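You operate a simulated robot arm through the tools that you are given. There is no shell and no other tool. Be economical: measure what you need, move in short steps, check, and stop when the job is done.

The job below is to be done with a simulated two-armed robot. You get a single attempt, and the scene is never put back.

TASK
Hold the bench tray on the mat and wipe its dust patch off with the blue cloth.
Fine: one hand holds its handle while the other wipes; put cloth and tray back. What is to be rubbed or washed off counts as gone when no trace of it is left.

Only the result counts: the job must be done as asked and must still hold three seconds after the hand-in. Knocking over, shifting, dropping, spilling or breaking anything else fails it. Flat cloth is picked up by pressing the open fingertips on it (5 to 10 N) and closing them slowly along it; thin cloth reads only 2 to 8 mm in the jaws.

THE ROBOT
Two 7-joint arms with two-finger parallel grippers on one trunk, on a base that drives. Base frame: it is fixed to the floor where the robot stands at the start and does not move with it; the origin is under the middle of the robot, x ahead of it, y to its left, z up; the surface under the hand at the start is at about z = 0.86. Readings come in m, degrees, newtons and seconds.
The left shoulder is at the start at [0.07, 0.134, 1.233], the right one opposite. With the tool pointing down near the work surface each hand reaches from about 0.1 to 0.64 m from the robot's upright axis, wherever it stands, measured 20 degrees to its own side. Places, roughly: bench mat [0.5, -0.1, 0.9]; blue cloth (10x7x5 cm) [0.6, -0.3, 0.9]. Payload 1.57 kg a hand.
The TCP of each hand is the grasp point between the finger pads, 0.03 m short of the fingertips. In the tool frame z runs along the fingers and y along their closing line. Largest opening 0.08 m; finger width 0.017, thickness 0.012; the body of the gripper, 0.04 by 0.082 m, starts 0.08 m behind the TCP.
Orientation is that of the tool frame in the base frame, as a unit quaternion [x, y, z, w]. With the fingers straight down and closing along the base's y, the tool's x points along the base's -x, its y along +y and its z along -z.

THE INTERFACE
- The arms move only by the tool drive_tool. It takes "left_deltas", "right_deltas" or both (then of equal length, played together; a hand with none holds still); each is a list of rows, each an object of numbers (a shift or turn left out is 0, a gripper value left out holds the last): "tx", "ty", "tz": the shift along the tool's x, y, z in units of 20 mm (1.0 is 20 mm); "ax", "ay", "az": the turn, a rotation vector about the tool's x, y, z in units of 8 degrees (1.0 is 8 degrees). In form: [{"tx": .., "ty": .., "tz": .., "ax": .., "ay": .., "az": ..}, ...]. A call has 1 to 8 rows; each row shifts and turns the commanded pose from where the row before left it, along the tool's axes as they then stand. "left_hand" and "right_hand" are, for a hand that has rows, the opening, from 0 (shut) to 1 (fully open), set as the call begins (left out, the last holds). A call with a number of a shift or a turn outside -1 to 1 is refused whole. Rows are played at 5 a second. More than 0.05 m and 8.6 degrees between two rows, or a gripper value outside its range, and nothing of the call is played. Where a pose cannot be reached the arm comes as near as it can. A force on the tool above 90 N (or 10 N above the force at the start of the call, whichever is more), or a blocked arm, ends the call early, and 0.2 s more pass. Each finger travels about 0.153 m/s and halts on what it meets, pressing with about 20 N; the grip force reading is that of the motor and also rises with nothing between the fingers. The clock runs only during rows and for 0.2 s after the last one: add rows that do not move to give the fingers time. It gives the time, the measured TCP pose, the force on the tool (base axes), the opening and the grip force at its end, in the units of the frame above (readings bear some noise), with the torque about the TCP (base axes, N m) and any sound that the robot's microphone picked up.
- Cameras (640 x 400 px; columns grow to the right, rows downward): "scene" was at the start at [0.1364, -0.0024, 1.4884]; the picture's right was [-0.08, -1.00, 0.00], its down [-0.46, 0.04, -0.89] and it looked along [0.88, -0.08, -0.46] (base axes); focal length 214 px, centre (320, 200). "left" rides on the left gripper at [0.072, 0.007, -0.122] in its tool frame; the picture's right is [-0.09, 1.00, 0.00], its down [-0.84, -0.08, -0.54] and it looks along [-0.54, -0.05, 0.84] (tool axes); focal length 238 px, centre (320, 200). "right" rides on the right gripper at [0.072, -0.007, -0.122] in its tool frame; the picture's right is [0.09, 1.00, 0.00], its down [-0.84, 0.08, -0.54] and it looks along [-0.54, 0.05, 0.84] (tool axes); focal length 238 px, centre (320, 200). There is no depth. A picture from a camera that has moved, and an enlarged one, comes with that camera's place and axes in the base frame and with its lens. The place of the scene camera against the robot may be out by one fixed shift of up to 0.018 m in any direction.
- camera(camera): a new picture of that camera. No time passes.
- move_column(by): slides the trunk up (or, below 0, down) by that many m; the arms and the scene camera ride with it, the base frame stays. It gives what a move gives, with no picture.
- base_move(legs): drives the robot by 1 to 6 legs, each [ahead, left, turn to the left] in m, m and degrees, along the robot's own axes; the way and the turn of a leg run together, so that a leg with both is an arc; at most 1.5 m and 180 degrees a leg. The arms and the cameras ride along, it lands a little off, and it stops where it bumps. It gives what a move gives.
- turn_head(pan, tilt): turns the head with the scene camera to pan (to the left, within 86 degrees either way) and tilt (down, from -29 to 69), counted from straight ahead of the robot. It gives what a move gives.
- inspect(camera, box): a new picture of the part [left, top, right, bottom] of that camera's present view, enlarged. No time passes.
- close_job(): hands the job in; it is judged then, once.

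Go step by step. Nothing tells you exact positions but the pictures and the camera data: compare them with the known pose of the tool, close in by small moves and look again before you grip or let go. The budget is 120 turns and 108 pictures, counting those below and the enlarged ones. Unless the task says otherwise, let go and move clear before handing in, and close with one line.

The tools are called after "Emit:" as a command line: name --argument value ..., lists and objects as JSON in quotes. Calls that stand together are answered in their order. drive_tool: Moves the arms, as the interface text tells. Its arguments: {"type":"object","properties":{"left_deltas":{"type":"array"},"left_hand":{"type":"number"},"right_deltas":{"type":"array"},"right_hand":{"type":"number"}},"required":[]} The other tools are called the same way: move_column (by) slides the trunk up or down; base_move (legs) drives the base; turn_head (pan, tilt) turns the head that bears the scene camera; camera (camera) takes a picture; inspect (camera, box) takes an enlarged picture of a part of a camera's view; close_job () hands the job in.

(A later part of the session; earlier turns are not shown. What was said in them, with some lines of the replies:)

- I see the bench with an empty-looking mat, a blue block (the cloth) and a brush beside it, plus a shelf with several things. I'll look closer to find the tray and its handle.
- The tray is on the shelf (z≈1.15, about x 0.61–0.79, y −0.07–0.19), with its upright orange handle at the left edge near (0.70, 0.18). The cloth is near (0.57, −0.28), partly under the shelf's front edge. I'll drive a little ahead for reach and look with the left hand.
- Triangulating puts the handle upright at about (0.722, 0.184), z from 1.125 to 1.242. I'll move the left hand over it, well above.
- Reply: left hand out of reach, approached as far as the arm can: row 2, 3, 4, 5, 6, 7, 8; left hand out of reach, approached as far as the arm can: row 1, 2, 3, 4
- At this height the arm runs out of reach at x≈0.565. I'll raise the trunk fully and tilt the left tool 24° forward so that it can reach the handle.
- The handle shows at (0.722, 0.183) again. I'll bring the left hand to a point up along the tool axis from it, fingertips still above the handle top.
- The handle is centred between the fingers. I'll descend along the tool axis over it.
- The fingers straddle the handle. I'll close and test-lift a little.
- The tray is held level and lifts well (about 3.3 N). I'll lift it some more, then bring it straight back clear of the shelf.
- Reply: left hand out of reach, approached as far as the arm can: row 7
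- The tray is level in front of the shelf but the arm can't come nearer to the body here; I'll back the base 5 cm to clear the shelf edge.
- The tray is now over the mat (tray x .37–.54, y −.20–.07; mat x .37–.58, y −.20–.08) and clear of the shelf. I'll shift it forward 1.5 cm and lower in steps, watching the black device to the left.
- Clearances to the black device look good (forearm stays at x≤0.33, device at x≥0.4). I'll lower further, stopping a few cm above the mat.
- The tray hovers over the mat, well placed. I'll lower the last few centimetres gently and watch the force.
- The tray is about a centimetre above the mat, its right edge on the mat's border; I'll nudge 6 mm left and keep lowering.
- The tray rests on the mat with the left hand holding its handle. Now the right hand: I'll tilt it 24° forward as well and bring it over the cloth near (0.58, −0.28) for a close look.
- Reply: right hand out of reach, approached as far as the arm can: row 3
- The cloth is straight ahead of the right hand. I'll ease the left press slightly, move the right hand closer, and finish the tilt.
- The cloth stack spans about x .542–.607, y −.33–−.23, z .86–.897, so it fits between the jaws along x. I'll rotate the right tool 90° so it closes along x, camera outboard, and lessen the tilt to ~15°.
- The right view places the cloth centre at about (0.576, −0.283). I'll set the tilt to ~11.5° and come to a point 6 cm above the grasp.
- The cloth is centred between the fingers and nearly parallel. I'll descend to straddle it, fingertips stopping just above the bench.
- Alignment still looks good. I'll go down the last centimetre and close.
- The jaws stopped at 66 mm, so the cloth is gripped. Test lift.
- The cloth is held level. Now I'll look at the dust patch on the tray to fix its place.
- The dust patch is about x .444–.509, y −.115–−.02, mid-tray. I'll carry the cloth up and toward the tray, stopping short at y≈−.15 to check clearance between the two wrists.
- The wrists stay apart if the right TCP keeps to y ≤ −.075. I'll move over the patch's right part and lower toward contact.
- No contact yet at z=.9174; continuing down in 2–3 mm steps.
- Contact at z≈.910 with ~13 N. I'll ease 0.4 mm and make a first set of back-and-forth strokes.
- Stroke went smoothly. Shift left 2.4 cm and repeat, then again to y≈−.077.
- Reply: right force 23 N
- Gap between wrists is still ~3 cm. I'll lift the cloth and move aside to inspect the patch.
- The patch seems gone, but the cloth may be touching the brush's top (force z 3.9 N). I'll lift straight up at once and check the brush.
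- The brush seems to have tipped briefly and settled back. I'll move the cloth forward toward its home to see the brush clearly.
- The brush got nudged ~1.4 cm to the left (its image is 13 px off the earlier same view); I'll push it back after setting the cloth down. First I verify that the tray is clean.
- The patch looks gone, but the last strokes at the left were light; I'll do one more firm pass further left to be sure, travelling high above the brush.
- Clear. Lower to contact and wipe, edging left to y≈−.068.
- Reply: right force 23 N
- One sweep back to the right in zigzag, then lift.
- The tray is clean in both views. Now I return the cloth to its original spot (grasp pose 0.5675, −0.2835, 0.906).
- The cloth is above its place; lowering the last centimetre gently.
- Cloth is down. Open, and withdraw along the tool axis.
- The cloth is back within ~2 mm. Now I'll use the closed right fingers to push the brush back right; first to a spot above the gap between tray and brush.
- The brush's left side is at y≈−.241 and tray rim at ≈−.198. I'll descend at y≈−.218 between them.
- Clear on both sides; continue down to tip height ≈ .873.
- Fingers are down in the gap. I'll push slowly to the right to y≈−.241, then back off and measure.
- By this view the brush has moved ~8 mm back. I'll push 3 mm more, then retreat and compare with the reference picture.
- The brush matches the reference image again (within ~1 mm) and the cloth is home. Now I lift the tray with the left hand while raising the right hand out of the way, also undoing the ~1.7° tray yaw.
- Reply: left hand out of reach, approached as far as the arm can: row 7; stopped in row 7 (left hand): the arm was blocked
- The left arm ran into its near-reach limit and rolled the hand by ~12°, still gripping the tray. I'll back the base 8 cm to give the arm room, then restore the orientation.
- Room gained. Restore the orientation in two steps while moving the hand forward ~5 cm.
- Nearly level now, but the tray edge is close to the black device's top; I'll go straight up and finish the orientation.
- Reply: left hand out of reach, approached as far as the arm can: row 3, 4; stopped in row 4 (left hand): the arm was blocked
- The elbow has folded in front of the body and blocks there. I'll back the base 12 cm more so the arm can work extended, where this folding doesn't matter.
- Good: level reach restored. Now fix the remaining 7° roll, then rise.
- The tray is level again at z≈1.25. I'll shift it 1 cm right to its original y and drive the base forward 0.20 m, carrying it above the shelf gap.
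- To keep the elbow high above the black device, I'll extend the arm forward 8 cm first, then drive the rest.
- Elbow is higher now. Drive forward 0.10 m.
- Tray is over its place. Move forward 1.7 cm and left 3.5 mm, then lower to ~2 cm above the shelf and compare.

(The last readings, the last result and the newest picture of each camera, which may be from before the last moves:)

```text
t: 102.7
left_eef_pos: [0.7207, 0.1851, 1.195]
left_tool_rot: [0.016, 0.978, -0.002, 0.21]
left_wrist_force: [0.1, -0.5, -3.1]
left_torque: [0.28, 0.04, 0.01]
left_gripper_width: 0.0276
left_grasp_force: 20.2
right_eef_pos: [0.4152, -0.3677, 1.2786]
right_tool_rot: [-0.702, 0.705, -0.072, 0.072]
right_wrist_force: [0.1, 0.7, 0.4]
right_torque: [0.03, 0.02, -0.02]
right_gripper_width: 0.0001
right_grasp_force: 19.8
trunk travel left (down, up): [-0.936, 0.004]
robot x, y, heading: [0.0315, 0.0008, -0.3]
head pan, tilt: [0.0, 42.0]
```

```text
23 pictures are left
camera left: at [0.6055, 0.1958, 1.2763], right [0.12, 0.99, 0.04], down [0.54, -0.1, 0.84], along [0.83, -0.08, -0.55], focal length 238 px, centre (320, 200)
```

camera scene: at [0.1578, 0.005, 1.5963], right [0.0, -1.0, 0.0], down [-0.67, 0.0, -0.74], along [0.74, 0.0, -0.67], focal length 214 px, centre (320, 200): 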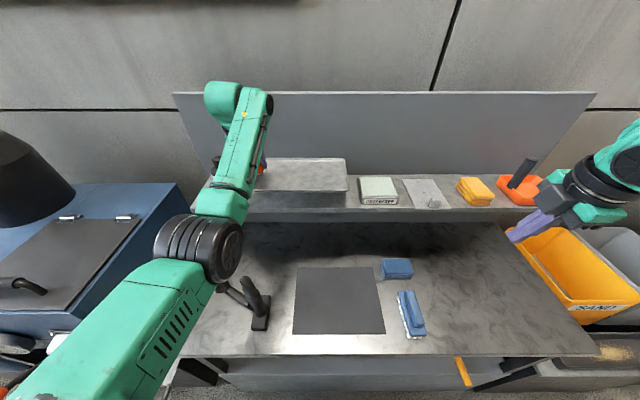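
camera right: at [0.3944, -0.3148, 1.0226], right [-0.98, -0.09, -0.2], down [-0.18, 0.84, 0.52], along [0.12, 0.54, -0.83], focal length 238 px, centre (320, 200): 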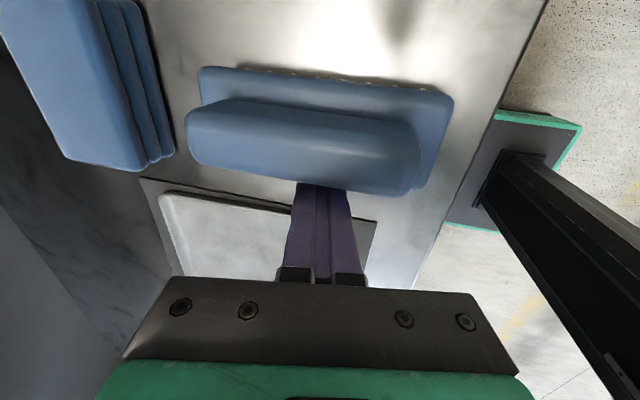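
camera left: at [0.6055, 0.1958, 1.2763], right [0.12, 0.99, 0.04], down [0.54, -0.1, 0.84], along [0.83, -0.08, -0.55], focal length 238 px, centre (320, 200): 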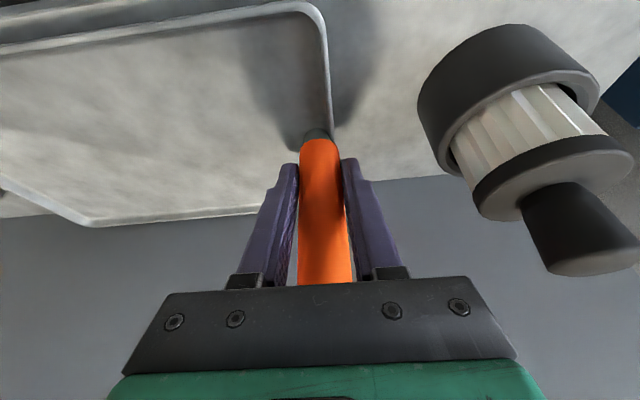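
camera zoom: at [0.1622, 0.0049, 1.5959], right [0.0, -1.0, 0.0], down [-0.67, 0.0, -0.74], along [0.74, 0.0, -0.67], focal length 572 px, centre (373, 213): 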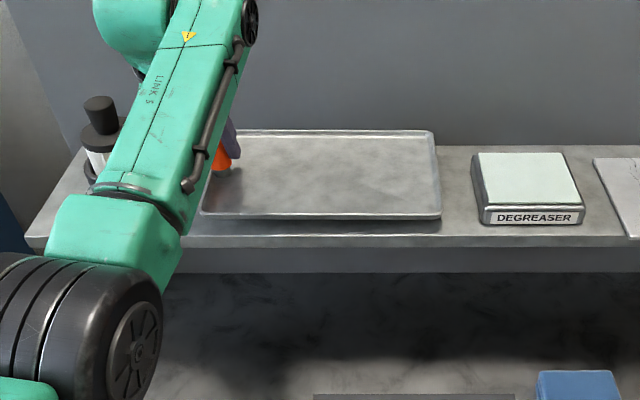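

Position matches the original grasp pose. Lower the last 2 cm gently.

Emit:
drive_tool --left_deltas '[{"tx": 0.08, "tz": -0.035, "ax": -0.018, "az": -0.04}, {"tx": 0.16, "tz": 0.37}, {"tx": 0.12, "tz": 0.28}, {}]'

Emit:
drive_tool --left_deltas '[{"tx": 0.04, "tz": 0.1}, {}]'

Emit:
drive_tool --left_deltas '[{"tx": 0.04, "tz": 0.09}, {}]'

```text
t: 103.7
left_eef_pos: [0.72, 0.1831, 1.1791]
left_tool_rot: [0.013, 0.978, -0.002, 0.21]
left_wrist_force: [1.1, 0.2, -2.8]
left_torque: [0.31, 0.06, -0.02]
left_gripper_width: 0.0275
left_grasp_force: 20.2
right_eef_pos: [0.4151, -0.3682, 1.2795]
right_tool_rot: [-0.701, 0.706, -0.072, 0.072]
right_wrist_force: [0.1, -0.3, -0.1]
right_torque: [-0.04, -0.03, -0.02]
right_gripper_width: 0.0001
right_grasp_force: 20.0
trunk travel left (down, up): [-0.936, 0.004]
robot x, y, heading: [0.0272, 0.0027, -0.2]
head pan, tilt: [0.0, 42.0]
```

```text
t: 104.3
left_eef_pos: [0.7187, 0.183, 1.1772]
left_tool_rot: [0.012, 0.978, -0.001, 0.209]
left_wrist_force: [0.4, 0.2, -2.6]
left_torque: [0.28, -0.03, 0.0]
left_gripper_width: 0.0277
left_grasp_force: 19.5
right_eef_pos: [0.4156, -0.3678, 1.2788]
right_tool_rot: [-0.702, 0.705, -0.072, 0.072]
right_wrist_force: [-0.8, -0.4, 0.5]
right_torque: [0.01, -0.01, -0.03]
right_gripper_width: 0.0001
right_grasp_force: 19.8
trunk travel left (down, up): [-0.936, 0.004]
robot x, y, heading: [0.0349, 0.0004, -0.3]
head pan, tilt: [0.0, 42.0]
```

```text
t: 104.9
left_eef_pos: [0.7194, 0.1846, 1.1756]
left_tool_rot: [0.012, 0.978, -0.002, 0.21]
left_wrist_force: [0.5, 0.4, -0.3]
left_torque: [-0.36, 0.2, 0.07]
left_gripper_width: 0.0276
left_grasp_force: 20.3
right_eef_pos: [0.4165, -0.3685, 1.2789]
right_tool_rot: [-0.701, 0.705, -0.071, 0.073]
right_wrist_force: [-0.7, 0.1, -1.0]
right_torque: [0.01, 0.03, 0.01]
right_gripper_width: 0.0002
right_grasp_force: 20.5
trunk travel left (down, up): [-0.936, 0.004]
robot x, y, heading: [0.0351, -0.0022, 0.0]
head pan, tilt: [0.0, 42.0]
```

Contact is starting; 1 mm more and a look before letting go.

Emit:
drive_tool --left_deltas '[{"tx": 0.02, "tz": 0.05}, {}]'

Emit:
inspect --camera "scene" --box '[180, 120, 420, 270]'

```text
t: 105.5
left_eef_pos: [0.7197, 0.1844, 1.1755]
left_tool_rot: [0.013, 0.977, -0.003, 0.211]
left_wrist_force: [2.5, -0.2, 5.1]
left_torque: [-0.15, 0.53, 0.03]
left_gripper_width: 0.0276
left_grasp_force: 20.4
right_eef_pos: [0.4142, -0.3686, 1.2784]
right_tool_rot: [-0.701, 0.706, -0.072, 0.073]
right_wrist_force: [-0.4, -0.3, 0.3]
right_torque: [0.0, -0.03, 0.01]
right_gripper_width: 0.0
right_grasp_force: 19.8
trunk travel left (down, up): [-0.936, 0.004]
robot x, y, heading: [0.0333, 0.0027, -0.3]
head pan, tilt: [0.0, 42.0]
```

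```text
2.67 times, centred on (300, 195) of scene
camera zoom: at [0.1613, 0.0048, 1.5961], right [0.0, -1.0, 0.0], down [-0.67, 0.0, -0.74], along [0.74, 0.0, -0.67], focal length 572 px, centre (373, 213)
```

zoom: 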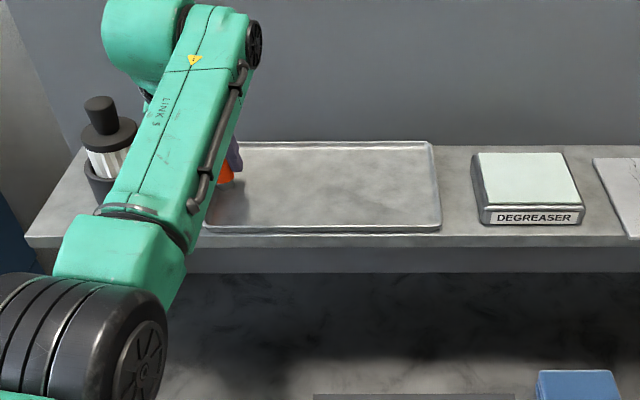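

The tray sits level in its place. Open and withdraw along the tool axis.

Emit:
drive_tool --left_deltas '[{}, {}, {}]' --left_hand 1

Emit:
drive_tool --left_deltas '[{"tz": -0.6}, {"tz": -0.9}, {"tz": -1}, {"tz": -1}, {"tz": -1}, {"tz": -1}, {"tz": -1}, {"tz": -1}]'

Emit:
camera --camera "left"

Emit:
camera --camera "scene"

```text
t: 106.3
left_eef_pos: [0.7185, 0.1838, 1.1751]
left_tool_rot: [0.013, 0.978, -0.002, 0.21]
left_wrist_force: [0.7, -0.5, 0.0]
left_torque: [-0.01, 0.0, 0.0]
left_gripper_width: 0.0799
left_grasp_force: 0.1
right_eef_pos: [0.4141, -0.3692, 1.2799]
right_tool_rot: [-0.701, 0.706, -0.071, 0.073]
right_wrist_force: [-0.4, 0.0, 0.4]
right_torque: [0.0, -0.03, -0.01]
right_gripper_width: 0.0001
right_grasp_force: 20.8
trunk travel left (down, up): [-0.936, 0.004]
robot x, y, heading: [0.0346, 0.0009, -0.3]
head pan, tilt: [0.0, 42.0]
```

```text
t: 108.1
left_eef_pos: [0.6576, 0.187, 1.3121]
left_tool_rot: [0.013, 0.978, -0.002, 0.209]
left_wrist_force: [-0.5, 0.1, 0.1]
left_torque: [-0.01, -0.02, 0.0]
left_gripper_width: 0.0802
left_grasp_force: 0.1
right_eef_pos: [0.4131, -0.3693, 1.28]
right_tool_rot: [-0.702, 0.705, -0.073, 0.073]
right_wrist_force: [0.5, -0.6, -1.0]
right_torque: [-0.02, -0.04, 0.03]
right_gripper_width: 0.0001
right_grasp_force: 19.9
trunk travel left (down, up): [-0.936, 0.004]
robot x, y, heading: [0.0338, 0.0016, -0.2]
head pan, tilt: [0.0, 42.0]
```

```text
21 pictures are left
camera left: at [0.5425, 0.1965, 1.3939], right [0.11, 0.99, 0.04], down [0.54, -0.09, 0.84], along [0.83, -0.07, -0.55], focal length 238 px, centre (320, 200)
```

left: 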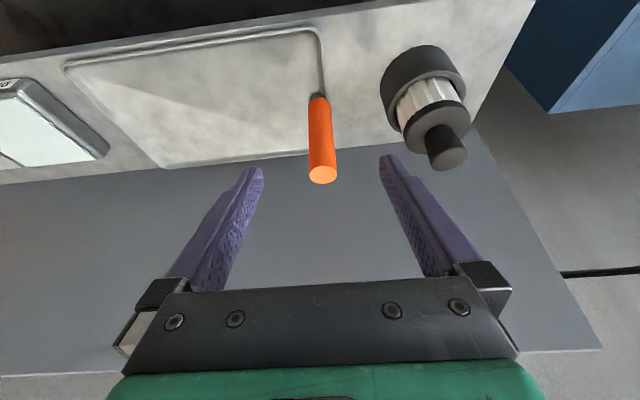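

```text
20 pictures are left
camera scene: at [0.1609, 0.0047, 1.596], right [0.0, -1.0, 0.0], down [-0.67, 0.0, -0.74], along [0.74, 0.0, -0.67], focal length 214 px, centre (320, 200)
```

scene: 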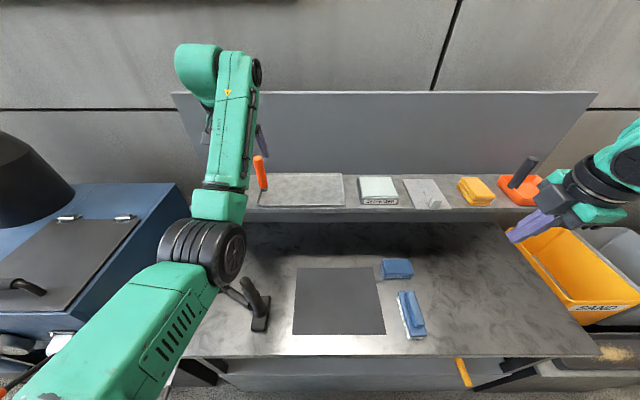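

The tray is back where it was, hands off. I'll check the black device and everything on the bench against the earlier reference view.

Emit:
inspect --camera "scene" --box '[240, 240, 448, 370]'

Emit:
inspect --camera "scene" --box '[230, 150, 390, 250]'

```text
3.08 times, centred on (344, 305) of scene
camera zoom: at [0.1609, 0.0047, 1.596], right [0.0, -1.0, 0.0], down [-0.67, 0.0, -0.74], along [0.74, 0.0, -0.67], focal length 660 px, centre (246, -123)
```

zoom: 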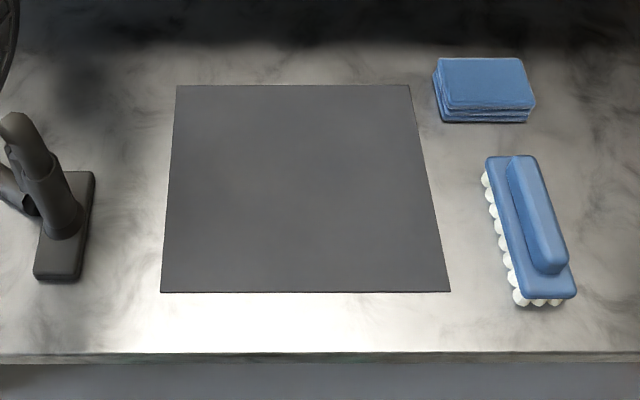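

```text
4.00 times, centred on (310, 200) of scene
camera zoom: at [0.1609, 0.0047, 1.596], right [0.0, -1.0, 0.0], down [-0.67, 0.0, -0.74], along [0.74, 0.0, -0.67], focal length 858 px, centre (360, 200)
```

zoom: 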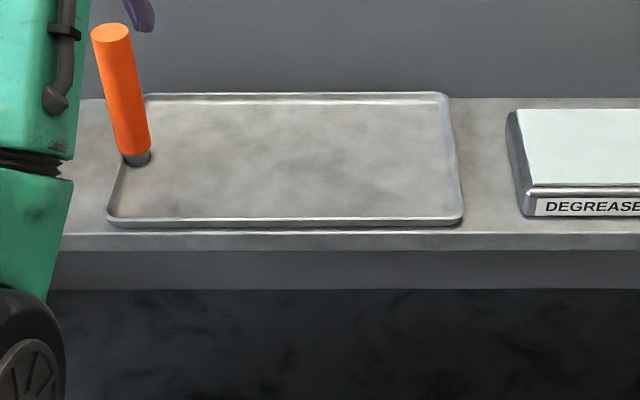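

Everything is as it should be: the tray is clean and back on the shelf, the cloth and brush are at their places, the black device hasn't moved, and both hands are clear. I'm handing in.

Emit:
close_job

```text
The job is handed in.
```

The tray was held by its handle on the mat and its dust patch wiped off with the blue cloth; no trace shows in the last views. Tray and cloth are back in their places. While wiping I knocked the brush about 1.4 cm to the left, then pushed it back to within about 1 mm of where it stood.
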